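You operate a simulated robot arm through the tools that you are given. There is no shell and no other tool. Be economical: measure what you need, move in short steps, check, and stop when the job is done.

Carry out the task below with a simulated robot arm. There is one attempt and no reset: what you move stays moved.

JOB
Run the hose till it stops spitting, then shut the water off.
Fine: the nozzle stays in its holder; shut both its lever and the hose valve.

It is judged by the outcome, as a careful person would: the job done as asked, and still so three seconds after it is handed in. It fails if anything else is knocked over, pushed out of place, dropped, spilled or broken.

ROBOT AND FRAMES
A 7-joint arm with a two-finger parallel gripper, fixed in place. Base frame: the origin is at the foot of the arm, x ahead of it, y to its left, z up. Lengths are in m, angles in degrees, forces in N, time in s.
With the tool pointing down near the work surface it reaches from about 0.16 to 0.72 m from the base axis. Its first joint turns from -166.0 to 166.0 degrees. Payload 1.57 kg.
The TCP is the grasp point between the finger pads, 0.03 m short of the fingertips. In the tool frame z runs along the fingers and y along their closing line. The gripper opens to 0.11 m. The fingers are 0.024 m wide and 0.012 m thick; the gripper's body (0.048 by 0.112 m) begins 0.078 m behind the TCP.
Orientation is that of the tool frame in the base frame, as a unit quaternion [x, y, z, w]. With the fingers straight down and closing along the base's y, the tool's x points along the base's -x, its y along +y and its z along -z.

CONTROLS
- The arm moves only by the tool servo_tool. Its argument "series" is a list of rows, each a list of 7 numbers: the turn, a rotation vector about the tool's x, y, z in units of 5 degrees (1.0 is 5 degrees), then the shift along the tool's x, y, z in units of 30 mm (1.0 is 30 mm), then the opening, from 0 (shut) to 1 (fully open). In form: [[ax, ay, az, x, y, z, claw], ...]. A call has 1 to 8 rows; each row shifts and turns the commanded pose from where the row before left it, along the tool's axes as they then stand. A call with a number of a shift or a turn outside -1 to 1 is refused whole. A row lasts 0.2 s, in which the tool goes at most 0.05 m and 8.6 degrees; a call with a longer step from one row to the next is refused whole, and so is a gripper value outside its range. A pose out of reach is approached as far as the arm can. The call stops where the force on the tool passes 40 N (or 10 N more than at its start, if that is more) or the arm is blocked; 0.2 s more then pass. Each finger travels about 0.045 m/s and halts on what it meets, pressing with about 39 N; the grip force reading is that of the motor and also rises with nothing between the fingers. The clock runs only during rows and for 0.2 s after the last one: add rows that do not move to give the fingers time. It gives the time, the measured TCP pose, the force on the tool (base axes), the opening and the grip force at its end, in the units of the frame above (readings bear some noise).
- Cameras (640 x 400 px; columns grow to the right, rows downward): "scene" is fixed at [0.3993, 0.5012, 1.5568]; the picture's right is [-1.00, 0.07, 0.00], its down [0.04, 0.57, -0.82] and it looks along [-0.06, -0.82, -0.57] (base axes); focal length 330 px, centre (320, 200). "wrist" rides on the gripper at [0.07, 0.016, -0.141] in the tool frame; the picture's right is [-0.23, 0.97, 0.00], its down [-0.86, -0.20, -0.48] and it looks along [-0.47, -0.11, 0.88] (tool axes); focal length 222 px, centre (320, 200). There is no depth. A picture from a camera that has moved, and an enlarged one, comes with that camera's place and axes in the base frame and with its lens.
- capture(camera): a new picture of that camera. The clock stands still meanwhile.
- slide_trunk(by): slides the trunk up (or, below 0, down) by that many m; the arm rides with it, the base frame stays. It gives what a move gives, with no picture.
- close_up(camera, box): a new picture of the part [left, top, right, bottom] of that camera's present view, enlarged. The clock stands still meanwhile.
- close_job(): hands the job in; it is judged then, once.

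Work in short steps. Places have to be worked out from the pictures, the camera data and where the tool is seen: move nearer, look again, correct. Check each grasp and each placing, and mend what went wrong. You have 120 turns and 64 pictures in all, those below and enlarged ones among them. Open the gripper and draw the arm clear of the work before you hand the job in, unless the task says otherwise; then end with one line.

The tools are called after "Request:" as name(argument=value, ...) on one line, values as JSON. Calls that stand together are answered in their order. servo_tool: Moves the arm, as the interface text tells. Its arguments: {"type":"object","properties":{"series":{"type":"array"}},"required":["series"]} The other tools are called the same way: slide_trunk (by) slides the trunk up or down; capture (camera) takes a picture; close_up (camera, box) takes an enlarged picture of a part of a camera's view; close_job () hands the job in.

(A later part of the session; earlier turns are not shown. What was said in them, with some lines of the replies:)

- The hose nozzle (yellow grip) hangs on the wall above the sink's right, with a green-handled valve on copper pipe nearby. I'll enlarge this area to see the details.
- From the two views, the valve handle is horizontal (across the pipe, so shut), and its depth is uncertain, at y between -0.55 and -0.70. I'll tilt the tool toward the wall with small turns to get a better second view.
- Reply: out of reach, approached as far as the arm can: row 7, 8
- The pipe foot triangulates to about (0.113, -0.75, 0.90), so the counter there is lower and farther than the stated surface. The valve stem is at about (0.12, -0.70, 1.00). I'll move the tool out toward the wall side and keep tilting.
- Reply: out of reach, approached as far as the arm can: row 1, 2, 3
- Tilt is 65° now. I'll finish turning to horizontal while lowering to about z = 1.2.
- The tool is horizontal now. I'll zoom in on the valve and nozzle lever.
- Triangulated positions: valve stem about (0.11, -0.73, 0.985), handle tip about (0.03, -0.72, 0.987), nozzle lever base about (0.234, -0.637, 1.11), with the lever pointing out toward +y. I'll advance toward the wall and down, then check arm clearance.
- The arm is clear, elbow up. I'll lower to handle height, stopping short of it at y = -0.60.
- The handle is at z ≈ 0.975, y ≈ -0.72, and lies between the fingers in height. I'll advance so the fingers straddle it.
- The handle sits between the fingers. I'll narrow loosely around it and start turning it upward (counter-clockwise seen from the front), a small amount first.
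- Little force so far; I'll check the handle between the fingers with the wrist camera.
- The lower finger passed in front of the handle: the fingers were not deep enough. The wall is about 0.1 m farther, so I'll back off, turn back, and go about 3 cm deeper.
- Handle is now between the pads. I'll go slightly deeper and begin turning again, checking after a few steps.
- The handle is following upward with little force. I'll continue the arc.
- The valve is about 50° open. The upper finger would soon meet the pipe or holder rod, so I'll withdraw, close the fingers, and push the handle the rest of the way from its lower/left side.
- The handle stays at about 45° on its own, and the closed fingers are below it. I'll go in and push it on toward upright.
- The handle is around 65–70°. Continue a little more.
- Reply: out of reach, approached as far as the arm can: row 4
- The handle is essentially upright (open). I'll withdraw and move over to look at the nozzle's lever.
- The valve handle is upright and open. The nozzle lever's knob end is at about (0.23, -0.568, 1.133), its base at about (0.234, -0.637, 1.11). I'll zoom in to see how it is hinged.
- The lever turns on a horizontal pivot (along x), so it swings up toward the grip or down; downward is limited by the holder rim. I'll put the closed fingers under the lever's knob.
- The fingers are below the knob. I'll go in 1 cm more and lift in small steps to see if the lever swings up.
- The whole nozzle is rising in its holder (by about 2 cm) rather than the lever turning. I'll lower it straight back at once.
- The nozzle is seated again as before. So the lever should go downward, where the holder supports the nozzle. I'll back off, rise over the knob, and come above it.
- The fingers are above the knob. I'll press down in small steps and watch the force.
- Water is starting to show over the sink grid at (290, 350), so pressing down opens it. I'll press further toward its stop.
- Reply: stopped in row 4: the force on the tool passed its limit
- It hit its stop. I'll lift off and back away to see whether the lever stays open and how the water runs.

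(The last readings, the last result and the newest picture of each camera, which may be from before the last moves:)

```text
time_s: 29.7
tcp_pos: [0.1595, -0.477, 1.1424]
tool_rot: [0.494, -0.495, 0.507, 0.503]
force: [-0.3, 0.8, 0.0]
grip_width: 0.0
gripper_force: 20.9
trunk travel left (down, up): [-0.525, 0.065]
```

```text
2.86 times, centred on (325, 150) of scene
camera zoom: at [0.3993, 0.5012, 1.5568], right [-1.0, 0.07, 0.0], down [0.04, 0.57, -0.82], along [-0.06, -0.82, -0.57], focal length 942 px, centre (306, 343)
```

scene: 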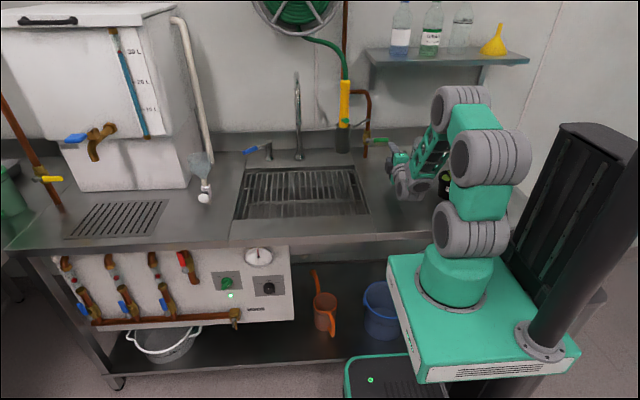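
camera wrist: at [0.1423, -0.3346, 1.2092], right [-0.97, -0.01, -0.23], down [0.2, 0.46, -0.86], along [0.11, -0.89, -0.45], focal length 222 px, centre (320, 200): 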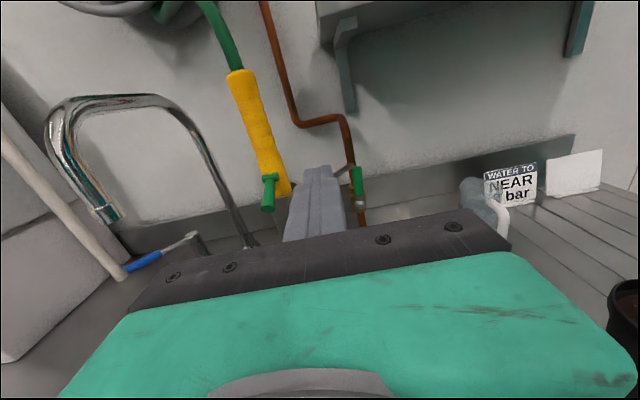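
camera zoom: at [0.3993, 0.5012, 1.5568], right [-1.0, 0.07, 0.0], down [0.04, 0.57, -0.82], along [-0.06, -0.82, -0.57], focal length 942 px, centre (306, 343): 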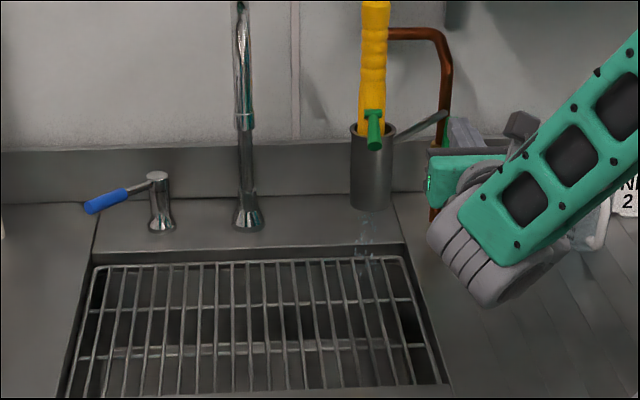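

The lever stays down and water spits from the holder into the sink. I'll wait and watch.

Request:
servo_tool(series=[[0, 0, 0, 0, 0, 0, 0], [0, 0, 0, 0, 0, 0, 0], [0, 0, 0, 0, 0, 0, 0], [0, 0, 0, 0, 0, 0, 0], [0, 0, 0, 0, 0, 0, 0], [0, 0, 0, 0, 0, 0, 0], [0, 0, 0, 0, 0, 0, 0], [0, 0, 0, 0, 0, 0, 0]])

Request:
servo_tool(series=[[0, 0, 0, 0, 0, 0, 0], [0, 0, 0, 0, 0, 0, 0], [0, 0, 0, 0, 0, 0, 0], [0, 0, 0, 0, 0, 0, 0], [0, 0, 0, 0, 0, 0, 0], [0, 0, 0, 0, 0, 0, 0], [0, 0, 0, 0, 0, 0, 0], [0, 0, 0, 0, 0, 0, 0]])

Request:
close_up(camera="scene", box=[300, 100, 400, 200])

```text
time_s: 31.5
tcp_pos: [0.1593, -0.4782, 1.1431]
tool_rot: [0.493, -0.495, 0.508, 0.504]
force: [-0.8, 0.2, 0.2]
grip_width: 0.0001
gripper_force: 21.0
trunk travel left (down, up): [-0.525, 0.065]
```

```text
time_s: 33.3
tcp_pos: [0.1607, -0.4772, 1.1431]
tool_rot: [0.493, -0.496, 0.507, 0.504]
force: [-0.2, -0.4, 0.4]
grip_width: 0.0
gripper_force: 20.8
trunk travel left (down, up): [-0.525, 0.065]
```

```text
4.00 times, centred on (350, 150) of scene
camera zoom: at [0.3993, 0.5012, 1.5568], right [-1.0, 0.07, 0.0], down [0.04, 0.57, -0.82], along [-0.06, -0.82, -0.57], focal length 1319 px, centre (200, 400)
```

zoom: 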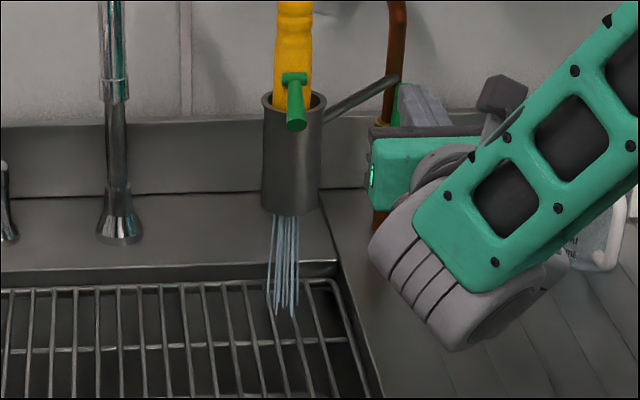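

Now there's a solid stream of water. I'll check a few more moments to be sure it's steady and not just between spits.

Request:
servo_tool(series=[[0, 0, 0, 0, 0, 0, 0], [0, 0, 0, 0, 0, 0, 0]])

Request:
close_up(camera="scene", box=[300, 100, 400, 200])

Request:
servo_tool(series=[[0, 0, 0, 0, 0, 0, 0], [0, 0, 0, 0, 0, 0, 0], [0, 0, 0, 0, 0, 0, 0], [0, 0, 0, 0, 0, 0, 0], [0, 0, 0, 0, 0, 0, 0]])

Request:
close_up(camera="scene", box=[300, 100, 400, 200])

Request:
servo_tool(series=[[0, 0, 0, 0, 0, 0, 0], [0, 0, 0, 0, 0, 0, 0], [0, 0, 0, 0, 0, 0, 0], [0, 0, 0, 0, 0, 0, 0], [0, 0, 0, 0, 0, 0, 0], [0, 0, 0, 0, 0, 0, 0], [0, 0, 0, 0, 0, 0, 0]])

Request:
close_up(camera="scene", box=[300, 100, 400, 200])

```text
time_s: 33.9
tcp_pos: [0.1592, -0.4781, 1.1426]
tool_rot: [0.493, -0.495, 0.507, 0.504]
force: [-0.4, 0.0, -0.2]
grip_width: 0.0
gripper_force: 21.2
trunk travel left (down, up): [-0.525, 0.065]
```

```text
4.00 times, centred on (350, 150) of scene
camera zoom: at [0.3993, 0.5012, 1.5568], right [-1.0, 0.07, 0.0], down [0.04, 0.57, -0.82], along [-0.06, -0.82, -0.57], focal length 1319 px, centre (200, 400)
```

zoom: 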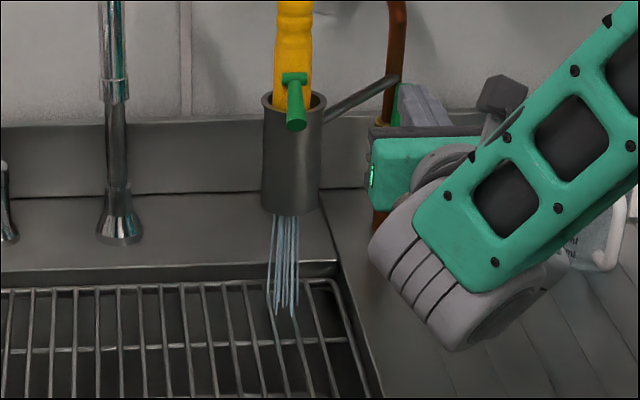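

```text
time_s: 35.1
tcp_pos: [0.1586, -0.4789, 1.143]
tool_rot: [0.493, -0.496, 0.506, 0.504]
force: [0.3, -0.6, 0.1]
grip_width: 0.0001
gripper_force: 21.5
trunk travel left (down, up): [-0.525, 0.065]
```

```text
4.00 times, centred on (350, 150) of scene
camera zoom: at [0.3993, 0.5012, 1.5568], right [-1.0, 0.07, 0.0], down [0.04, 0.57, -0.82], along [-0.06, -0.82, -0.57], focal length 1319 px, centre (200, 400)
```

zoom: 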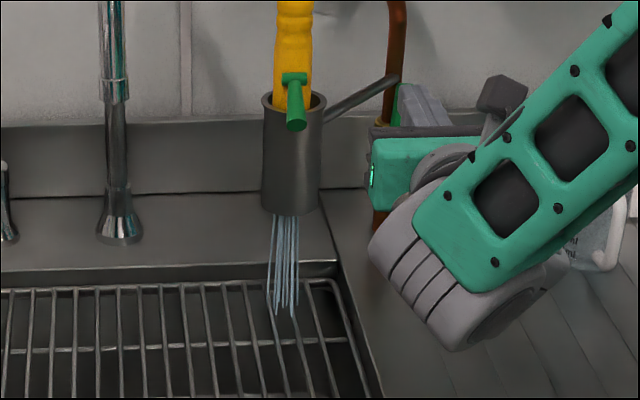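

```text
time_s: 36.7
tcp_pos: [0.1598, -0.4777, 1.1433]
tool_rot: [0.493, -0.495, 0.507, 0.504]
force: [-0.4, 0.8, 0.5]
grip_width: 0.0
gripper_force: 21.7
trunk travel left (down, up): [-0.525, 0.065]
```

```text
4.00 times, centred on (350, 150) of scene
camera zoom: at [0.3993, 0.5012, 1.5568], right [-1.0, 0.07, 0.0], down [0.04, 0.57, -0.82], along [-0.06, -0.82, -0.57], focal length 1319 px, centre (200, 400)
```

zoom: 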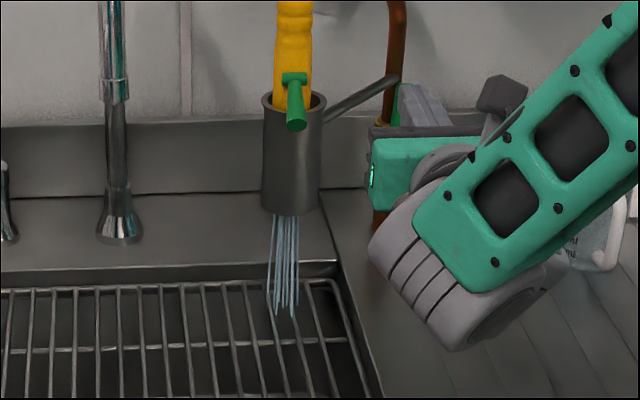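

The stream has been steady for over 3 s, so spitting has stopped. Now I'll shut the nozzle lever: come in under it and raise it gently, only to its original height (TCP z ≈ 1.10).

Request:
servo_tool(series=[[0, 0, 0, -0.9, 0, 0, 0], [0, 0, 0, -0.9, -0.4, 0, 0], [0, 0, 0, -0.9, -0.7, 0, 0], [0, 0, 0, 0, -0.7, 0, 0], [0, 0, 0, 0, -0.6, 0.5, 0], [0, 0, 0, 0, 0, 0.9, 0], [0, 0, 0, 0, 0, 0.9, 0], [0, 0, 0, 0, 0, 0.9, 0]])

Request:
close_up(camera="wrist", box=[240, 60, 420, 220])

```text
time_s: 38.5
tcp_pos: [0.2309, -0.5766, 1.0633]
tool_rot: [0.494, -0.495, 0.508, 0.503]
force: [-0.5, 0.1, 0.4]
grip_width: 0.0002
gripper_force: 21.1
trunk travel left (down, up): [-0.525, 0.065]
```

```text
2.50 times, centred on (330, 140) of wrist
camera zoom: at [0.2142, -0.4325, 1.1289], right [-0.97, -0.01, -0.23], down [0.2, 0.46, -0.86], along [0.11, -0.89, -0.45], focal length 555 px, centre (295, 350)
```

zoom: 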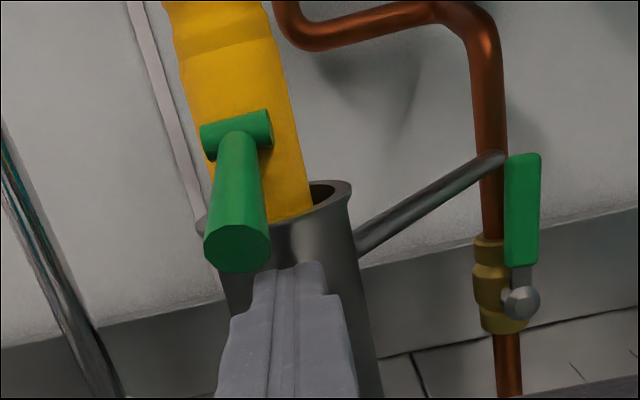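

The knob is just above the fingers. Lift gently to about z = 1.103.

Request:
servo_tool(series=[[0, 0, 0, 0, -0.2, 0, 0], [0, 0, 0, 0.27, 0, 0, 0], [0, 0, 0, 0.27, 0, 0, 0], [0, 0, 0, 0.27, 0, 0, 0], [0, 0, 0, 0.27, 0, 0, 0], [0, 0, 0, 0.22, 0, 0, 0]])

Request:
close_up(camera="scene", box=[290, 60, 410, 180])

Request:
close_up(camera="wrist", box=[240, 60, 420, 220])

```text
time_s: 39.9
tcp_pos: [0.2368, -0.5742, 1.1027]
tool_rot: [0.493, -0.496, 0.507, 0.504]
force: [0.4, 0.3, -0.7]
grip_width: 0.0
gripper_force: 21.7
trunk travel left (down, up): [-0.525, 0.065]
```

```text
3.33 times, centred on (350, 120) of scene
camera zoom: at [0.3993, 0.5012, 1.5568], right [-1.0, 0.07, 0.0], down [0.04, 0.57, -0.82], along [-0.06, -0.82, -0.57], focal length 1099 px, centre (220, 467)
```

zoom: 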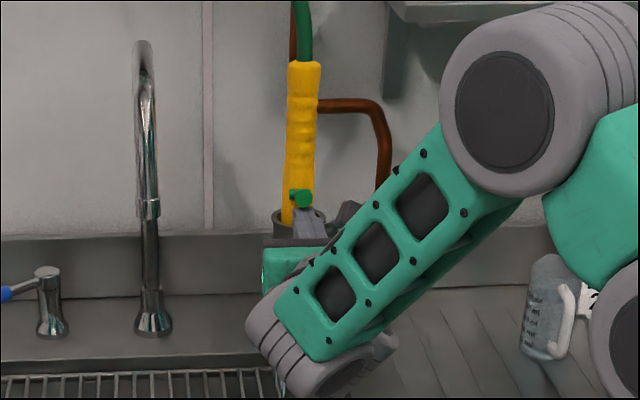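

```text
2.50 times, centred on (330, 140) of wrist
camera zoom: at [0.2199, -0.4324, 1.1694], right [-0.97, -0.01, -0.23], down [0.2, 0.46, -0.86], along [0.11, -0.89, -0.45], focal length 555 px, centre (295, 350)
```

zoom: 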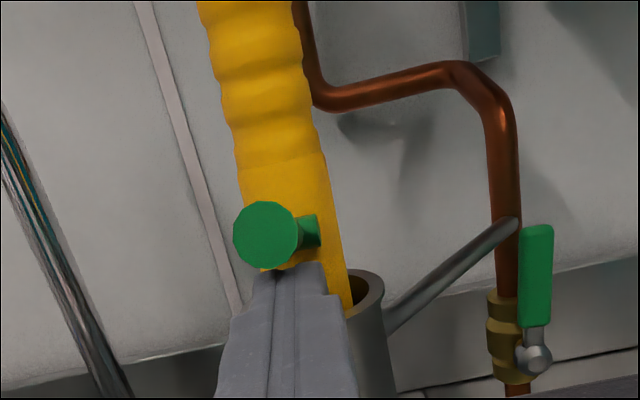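

The nozzle rose a few mm, suggesting the lever is at or near its upper stop. I'll lower so the nozzle sits, back off and look at lever and water.

Request:
servo_tool(series=[[0, 0, 0, -0.3, 0, 0, 0], [0, 0, 0, -0.3, 0, 0, 0], [0, 0, 0, -0.4, 0, 0, 0], [0, 0, 0, 0, 0, -0.9, 0], [0, 0, 0, 0, 0, -0.9, 0], [0, 0, 0, 0, 0.9, -0.9, 0], [0, 0, 0, 0, 0.9, 0, 0], [0, 0, 0, 0, 0.9, 0, 0]])

Request:
close_up(camera="scene", box=[300, 80, 400, 190])

Request:
capture(camera="wrist")

```text
time_s: 41.7
tcp_pos: [0.1567, -0.4946, 1.0704]
tool_rot: [0.494, -0.496, 0.507, 0.503]
force: [-1.0, -0.5, -0.1]
grip_width: 0.0
gripper_force: 21.2
trunk travel left (down, up): [-0.525, 0.065]
```

```text
3.64 times, centred on (350, 135) of scene
camera zoom: at [0.3993, 0.5012, 1.5568], right [-1.0, 0.07, 0.0], down [0.04, 0.57, -0.82], along [-0.06, -0.82, -0.57], focal length 1199 px, centre (211, 436)
```

zoom: 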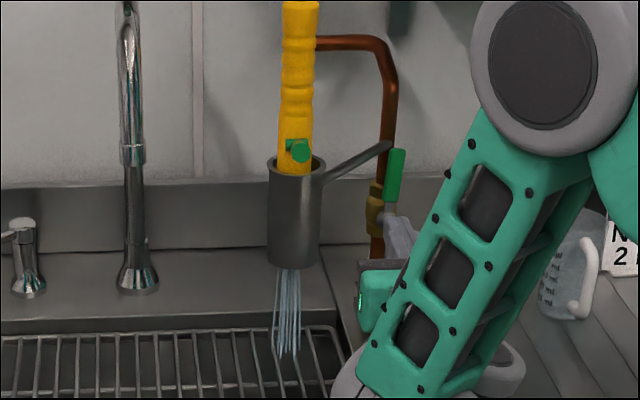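

```text
12 pictures are left
camera wrist: at [0.1401, -0.3515, 1.137], right [-0.97, -0.01, -0.23], down [0.2, 0.46, -0.86], along [0.11, -0.89, -0.45], focal length 222 px, centre (320, 200)
```

wrist: 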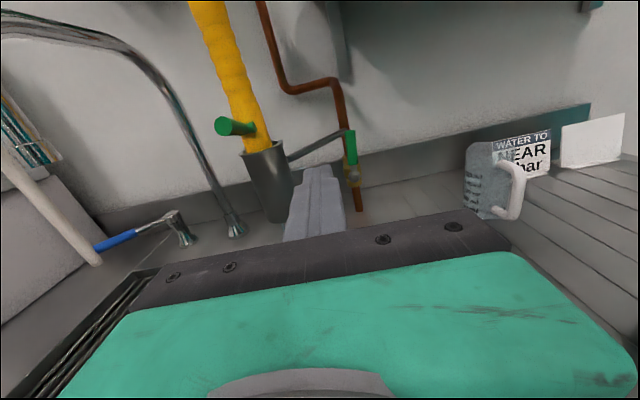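

Water still runs: the lever is a few degrees short of its shut angle, since I lifted near its pivot and the nozzle rose instead. I'll lift again with the fingertips only under the outer end, where less force is needed.

Request:
servo_tool(series=[[0, 0, 0, 0, -0.9, 0, 0], [0, 0, 0, 0, -0.9, 0, 0], [0, 0, 0, 0, -0.8, 0.6, 0], [0, 0, 0, 0, 0, 1, 0], [0, 0, 0, 0.3, 0, 0.12, 0], [0, 0, 0, 0.3, 0, 0, 0], [0, 0, 0, 0.25, 0, 0, 0], [0, 0, 0, 0.2, 0, 0, 0]])

Request:
servo_tool(series=[[0, 0, 0, 0.1, 0, 0, 0], [0, 0, 0, 0.1, 0, 0, 0]])

Request:
close_up(camera="scene", box=[300, 80, 400, 190])

```text
time_s: 43.5
tcp_pos: [0.2327, -0.5454, 1.1046]
tool_rot: [0.494, -0.495, 0.507, 0.504]
force: [0.0, -0.2, 0.2]
grip_width: 0.0
gripper_force: 21.5
trunk travel left (down, up): [-0.525, 0.065]
```

```text
time_s: 44.1
tcp_pos: [0.2341, -0.5452, 1.1092]
tool_rot: [0.494, -0.496, 0.507, 0.503]
force: [-0.1, -1.5, -1.3]
grip_width: 0.0
gripper_force: 21.9
trunk travel left (down, up): [-0.525, 0.065]
```

```text
3.64 times, centred on (350, 135) of scene
camera zoom: at [0.3993, 0.5012, 1.5568], right [-1.0, 0.07, 0.0], down [0.04, 0.57, -0.82], along [-0.06, -0.82, -0.57], focal length 1199 px, centre (211, 436)
```

zoom: 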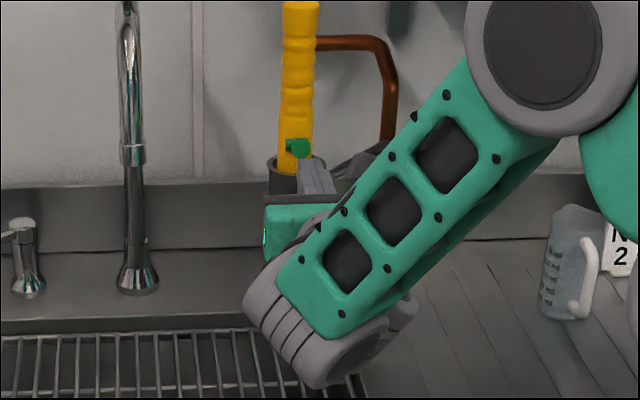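

The lever is rising without lifting the nozzle. I'll go up about 5 mm more and look again.

Request:
servo_tool(series=[[0, 0, 0, 0.1, 0, 0, 0], [0, 0, 0, 0.1, 0, 0, 0], [0, 0, 0, 0, 0, 0, 0]])

Request:
close_up(camera="scene", box=[300, 80, 400, 190])

```text
time_s: 44.9
tcp_pos: [0.2342, -0.5456, 1.1152]
tool_rot: [0.494, -0.496, 0.506, 0.504]
force: [0.2, -2.8, -3.0]
grip_width: 0.0001
gripper_force: 21.4
trunk travel left (down, up): [-0.525, 0.065]
```

```text
3.64 times, centred on (350, 135) of scene
camera zoom: at [0.3993, 0.5012, 1.5568], right [-1.0, 0.07, 0.0], down [0.04, 0.57, -0.82], along [-0.06, -0.82, -0.57], focal length 1199 px, centre (211, 436)
```

zoom: 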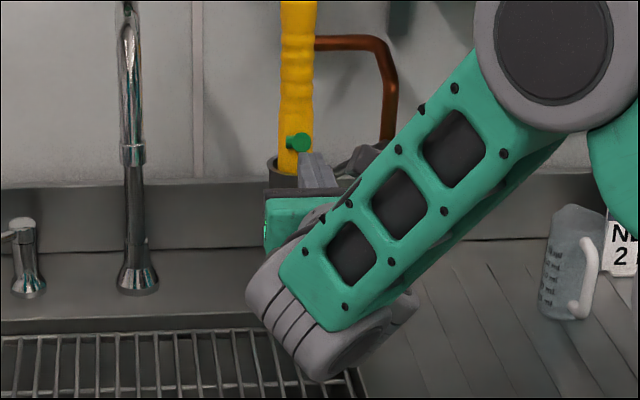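

Force is rising and the nozzle just starts to lift, so the lever is at its stop. I'll lower, back away and check the water.

Request:
servo_tool(series=[[0, 0, 0, -0.3, 0, 0, 0], [0, 0, 0, -0.3, 0, 0, 0], [0, 0, 0, -0.3, 0, 0, 0], [0, 0, 0, 0, 0, -0.9, 0], [0, 0, 0, 0, 0.9, -0.6, 0], [0, 0, 0, 0, 0.9, 0, 0], [0, 0, 0, 0, 0.9, 0, 0]])

Request:
close_up(camera="scene", box=[300, 80, 400, 190])

```text
time_s: 46.5
tcp_pos: [0.1528, -0.5008, 1.0871]
tool_rot: [0.493, -0.495, 0.508, 0.504]
force: [-0.3, -0.3, -0.2]
grip_width: 0.0
gripper_force: 21.4
trunk travel left (down, up): [-0.525, 0.065]
```

```text
3.64 times, centred on (350, 135) of scene
camera zoom: at [0.3993, 0.5012, 1.5568], right [-1.0, 0.07, 0.0], down [0.04, 0.57, -0.82], along [-0.06, -0.82, -0.57], focal length 1199 px, centre (211, 436)
```

zoom: 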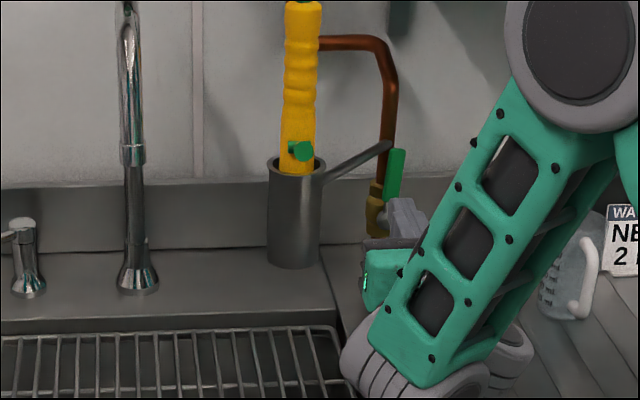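

Water has stopped, and the lever is back at its original position with the nozzle seated. Now the hose valve: I'll approach on the handle's left side (higher x) at z ≈ 1.02, below the holder rod, and look before entering.

Request:
servo_tool(series=[[0, 0, 0, -0.8, 0.2, 0, 0], [0, 0, 0, -0.8, 0.2, 0, 0], [0, 0, 0, -0.8, 0.05, 0, 0], [0, 0, 0, 0, 0, 1, 0], [0, 0, 0, 0, 0, 1, 0], [0, 0, 0, 0, 0, 1, 0], [0, 0, 0, 0, 0, 1, 0], [0, 0, 0, 0, 0, 1, 0]])

Request:
close_up(camera="wrist", box=[220, 60, 420, 260])

```text
time_s: 48.3
tcp_pos: [0.1406, -0.654, 1.0171]
tool_rot: [0.494, -0.495, 0.507, 0.504]
force: [0.4, 0.0, -0.6]
grip_width: 0.0
gripper_force: 21.2
trunk travel left (down, up): [-0.525, 0.065]
```

```text
2.00 times, centred on (320, 160) of wrist
camera zoom: at [0.124, -0.5105, 1.0842], right [-0.97, -0.01, -0.23], down [0.2, 0.46, -0.86], along [0.11, -0.89, -0.45], focal length 444 px, centre (320, 280)
```

zoom: 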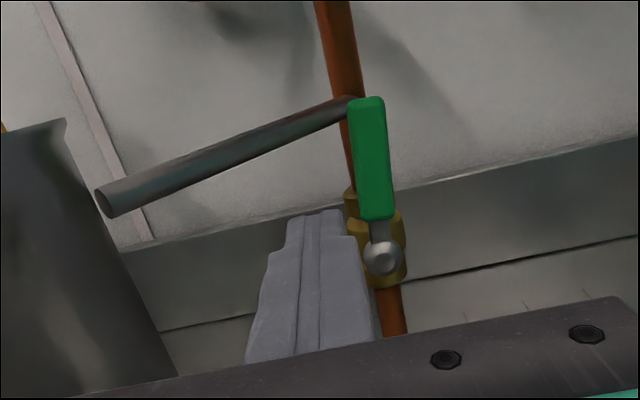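

The fingers sit left of the handle and below the rod with clearance. I'll raise 6 mm to clear the valve body and go in.

Request:
servo_tool(series=[[0, 0, 0, 0.2, 0, 0.5, 0], [0, 0, 0, 0, 0, 0.8, 0], [0, 0, 0, 0, 0, 0.8, 0], [0, 0, 0, 0, 0, 0.75, 0]])

Request:
close_up(camera="wrist", box=[220, 60, 420, 260])

```text
time_s: 49.3
tcp_pos: [0.1388, -0.7364, 1.0246]
tool_rot: [0.493, -0.495, 0.508, 0.504]
force: [0.0, -0.5, -0.5]
grip_width: 0.0003
gripper_force: 21.7
trunk travel left (down, up): [-0.525, 0.065]
```

```text
2.00 times, centred on (320, 160) of wrist
camera zoom: at [0.1222, -0.5942, 1.0914], right [-0.97, -0.01, -0.23], down [0.2, 0.46, -0.86], along [0.11, -0.89, -0.45], focal length 444 px, centre (320, 280)
```

zoom: 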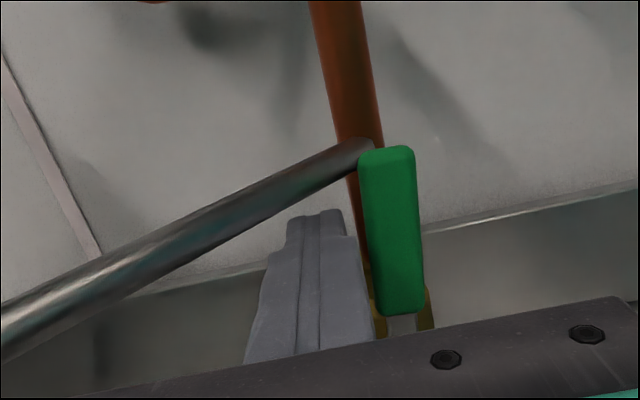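

In position, but the fingertips are deep enough that they could meet the pipe behind the handle. I'll pull back 1.5 cm and push the handle toward -x in small steps.

Request:
servo_tool(series=[[0, 0, 0, 0, 0, -0.45, 0], [0, 0, 0, 0, 0.2, 0, 0], [0, 0, 0, 0, 0.2, 0, 0], [0, 0, 0, 0, 0.2, 0, 0]])

Request:
close_up(camera="wrist", box=[220, 60, 420, 260])

```text
time_s: 50.3
tcp_pos: [0.1217, -0.7234, 1.025]
tool_rot: [0.494, -0.495, 0.507, 0.504]
force: [1.5, -0.9, 2.6]
grip_width: 0.0
gripper_force: 21.6
trunk travel left (down, up): [-0.525, 0.065]
```

```text
2.00 times, centred on (320, 160) of wrist
camera zoom: at [0.1052, -0.5812, 1.0902], right [-0.97, -0.01, -0.23], down [0.2, 0.46, -0.86], along [0.11, -0.89, -0.45], focal length 444 px, centre (320, 280)
```

zoom: 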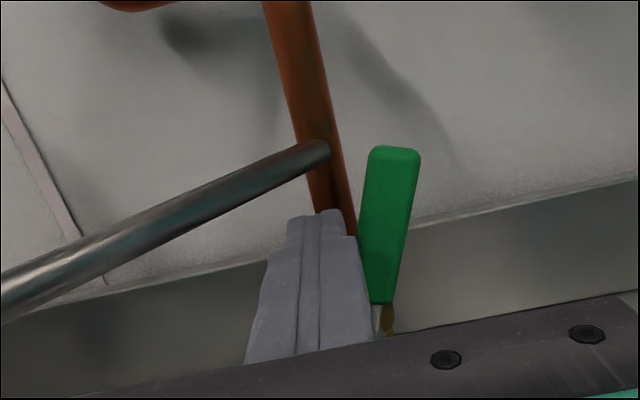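

The handle is turning back without hitting the pipe. I'll follow it around: further to -x, then down on top of it.

Request:
servo_tool(series=[[0, 0, 0, 0, 0.43, 0, 0], [0, 0, 0, 0, 0.43, 0, 0], [0, 0, 0, -0.1, 0.53, 0, 0], [0, 0, 0, -0.3, 0.5, 0, 0], [0, 0, 0, -0.33, 0.2, 0, 0], [0, 0, 0, -0.2, 0, 0, 0]])

Request:
capture(camera="wrist")

```text
time_s: 51.7
tcp_pos: [0.077, -0.724, 0.9973]
tool_rot: [0.491, -0.498, 0.506, 0.505]
force: [-2.7, 1.0, 1.4]
grip_width: 0.0
gripper_force: 21.3
out of reach, approached as far as the arm can: row 3, 4, 5
trunk travel left (down, up): [-0.525, 0.065]
```

```text
5 pictures are left
camera wrist: at [0.061, -0.581, 1.064], right [-0.97, 0.0, -0.23], down [0.21, 0.46, -0.86], along [0.11, -0.89, -0.45], focal length 222 px, centre (320, 200)
```

wrist: 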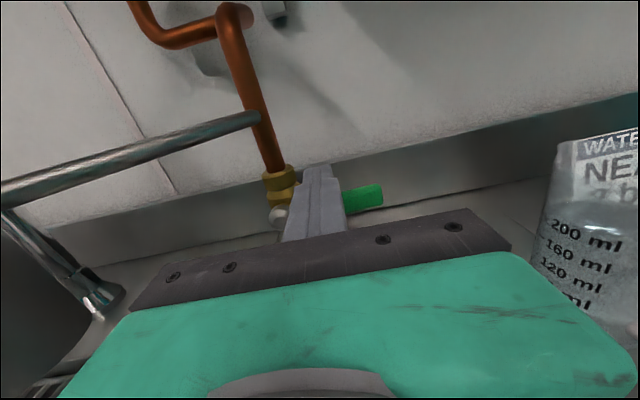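

The handle is almost horizontal, tip at about z = 0.98. I'll press down a bit more to its stop.

Request:
servo_tool(series=[[0, 0, 0, -0.15, 0, 0, 0], [0, 0, 0, -0.15, 0, 0, 0], [0, 0, 0, -0.15, 0, 0, 0]])

```text
time_s: 52.5
tcp_pos: [0.0776, -0.7251, 0.9948]
tool_rot: [0.486, -0.494, 0.51, 0.51]
force: [-1.7, 1.2, 33.6]
grip_width: 0.0
gripper_force: 21.0
trunk travel left (down, up): [-0.525, 0.065]
```

Reaction is 33 N, so the handle is at its closed stop. I'll ease off, withdraw, and open the gripper.

Request:
servo_tool(series=[[0, 0, 0, 0.4, 0, 0, 0], [0, 0, 0, 0.3, 0, 0, 0], [0, 0, 0, 0, 0, -1, 0], [0, 0, 0, 0, 0, -1, 0], [0, 0, 0, 0.3, 0, -1, 0], [0, 0, 0, 0.5, 0, -1, 0], [0, 0, 0, 0.5, 0, -1, 0.3], [0, 0, 0, 0.5, 0.3, -1, 0.5]])

Request:
servo_tool(series=[[0, 0, 0, 0.5, 0.6, -0.8, 0.6], [0, 0, 0, 0.5, 0.6, -0.5, 0.7], [0, 0, 0, 0.5, 0.6, 0, 0.8], [0, 0, 0, 0, 0, 0, 1]])

Request:
close_up(camera="scene", box=[300, 80, 420, 190])

Request:
capture(camera="scene")

```text
time_s: 54.3
tcp_pos: [0.068, -0.5411, 1.0579]
tool_rot: [0.493, -0.496, 0.507, 0.504]
force: [-0.5, -0.3, 1.2]
grip_width: 0.0479
gripper_force: 0.1
trunk travel left (down, up): [-0.525, 0.065]
```

```text
time_s: 55.3
tcp_pos: [0.0566, -0.5145, 1.0883]
tool_rot: [0.49, -0.498, 0.505, 0.507]
force: [-0.8, -0.6, -0.2]
grip_width: 0.1099
gripper_force: 0.1
out of reach, approached as far as the arm can: row 1, 2, 3
trunk travel left (down, up): [-0.525, 0.065]
```

```text
3.64 times, centred on (360, 135) of scene
camera zoom: at [0.3993, 0.5012, 1.5568], right [-1.0, 0.07, 0.0], down [0.04, 0.57, -0.82], along [-0.06, -0.82, -0.57], focal length 1199 px, centre (174, 436)
```

zoom: 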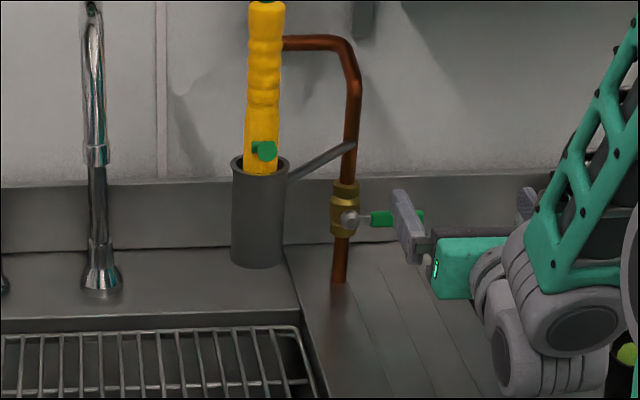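

```text
3 pictures are left
```

scene: 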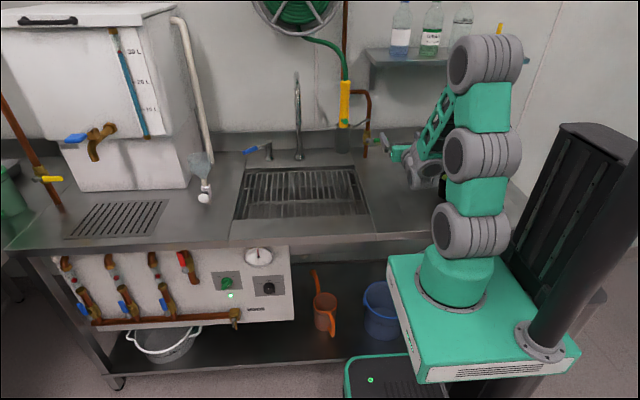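

The valve handle is horizontal, the nozzle lever is shut and seated, and no water is running. I'll draw the arm up and clear, and take a final look.

Request:
servo_tool(series=[[0, 0, 0, 0.8, 0, -0.5, 1], [0, 0, 0, 0.8, 0, -0.7, 1], [0, 0, 0, 0.8, 0, -0.7, 1], [0, 0, 0, 0.5, 0, -0.7, 1], [0, 0, 0, 0, 0, -0.5, 1]])

Request:
capture(camera="scene")

Request:
close_up(camera="scene", box=[320, 80, 460, 200])

```text
time_s: 56.5
tcp_pos: [0.0688, -0.4183, 1.1693]
tool_rot: [0.493, -0.496, 0.507, 0.504]
force: [-0.1, -0.1, 0.8]
grip_width: 0.1099
gripper_force: 0.0
out of reach, approached as far as the arm can: row 1, 2, 3
trunk travel left (down, up): [-0.525, 0.065]
```

```text
2 pictures are left
```

scene: 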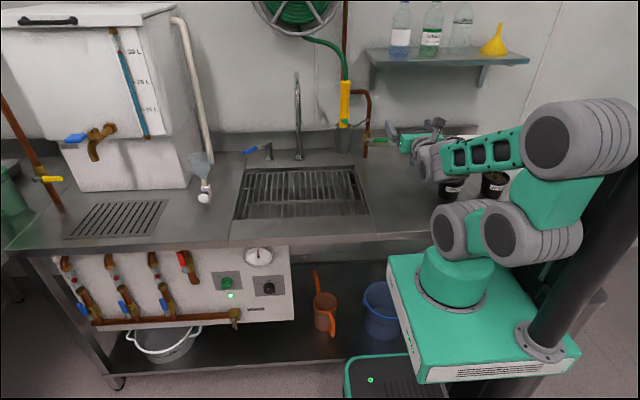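

```text
3.33 times, centred on (390, 140) of scene
camera zoom: at [0.3993, 0.5012, 1.5568], right [-1.0, 0.07, 0.0], down [0.04, 0.57, -0.82], along [-0.06, -0.82, -0.57], focal length 1099 px, centre (87, 400)
```

zoom: 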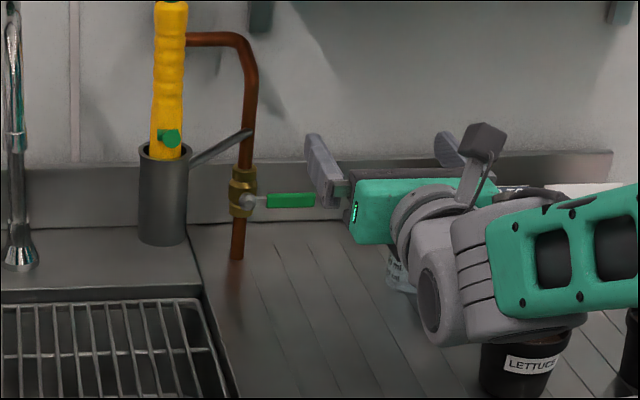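

Everything is shut, no water is running, and the surroundings look undisturbed. Handing in.

Request:
close_job()

```text
The job is handed in.
```

I ran the hose until the stream had held steady for over 3 s, then shut the nozzle lever and the hose valve. The water is off and the nozzle is back in its holder, though it rose about 2 cm there when I first tried the lever the wrong way, and a few mm again while I was shutting it.
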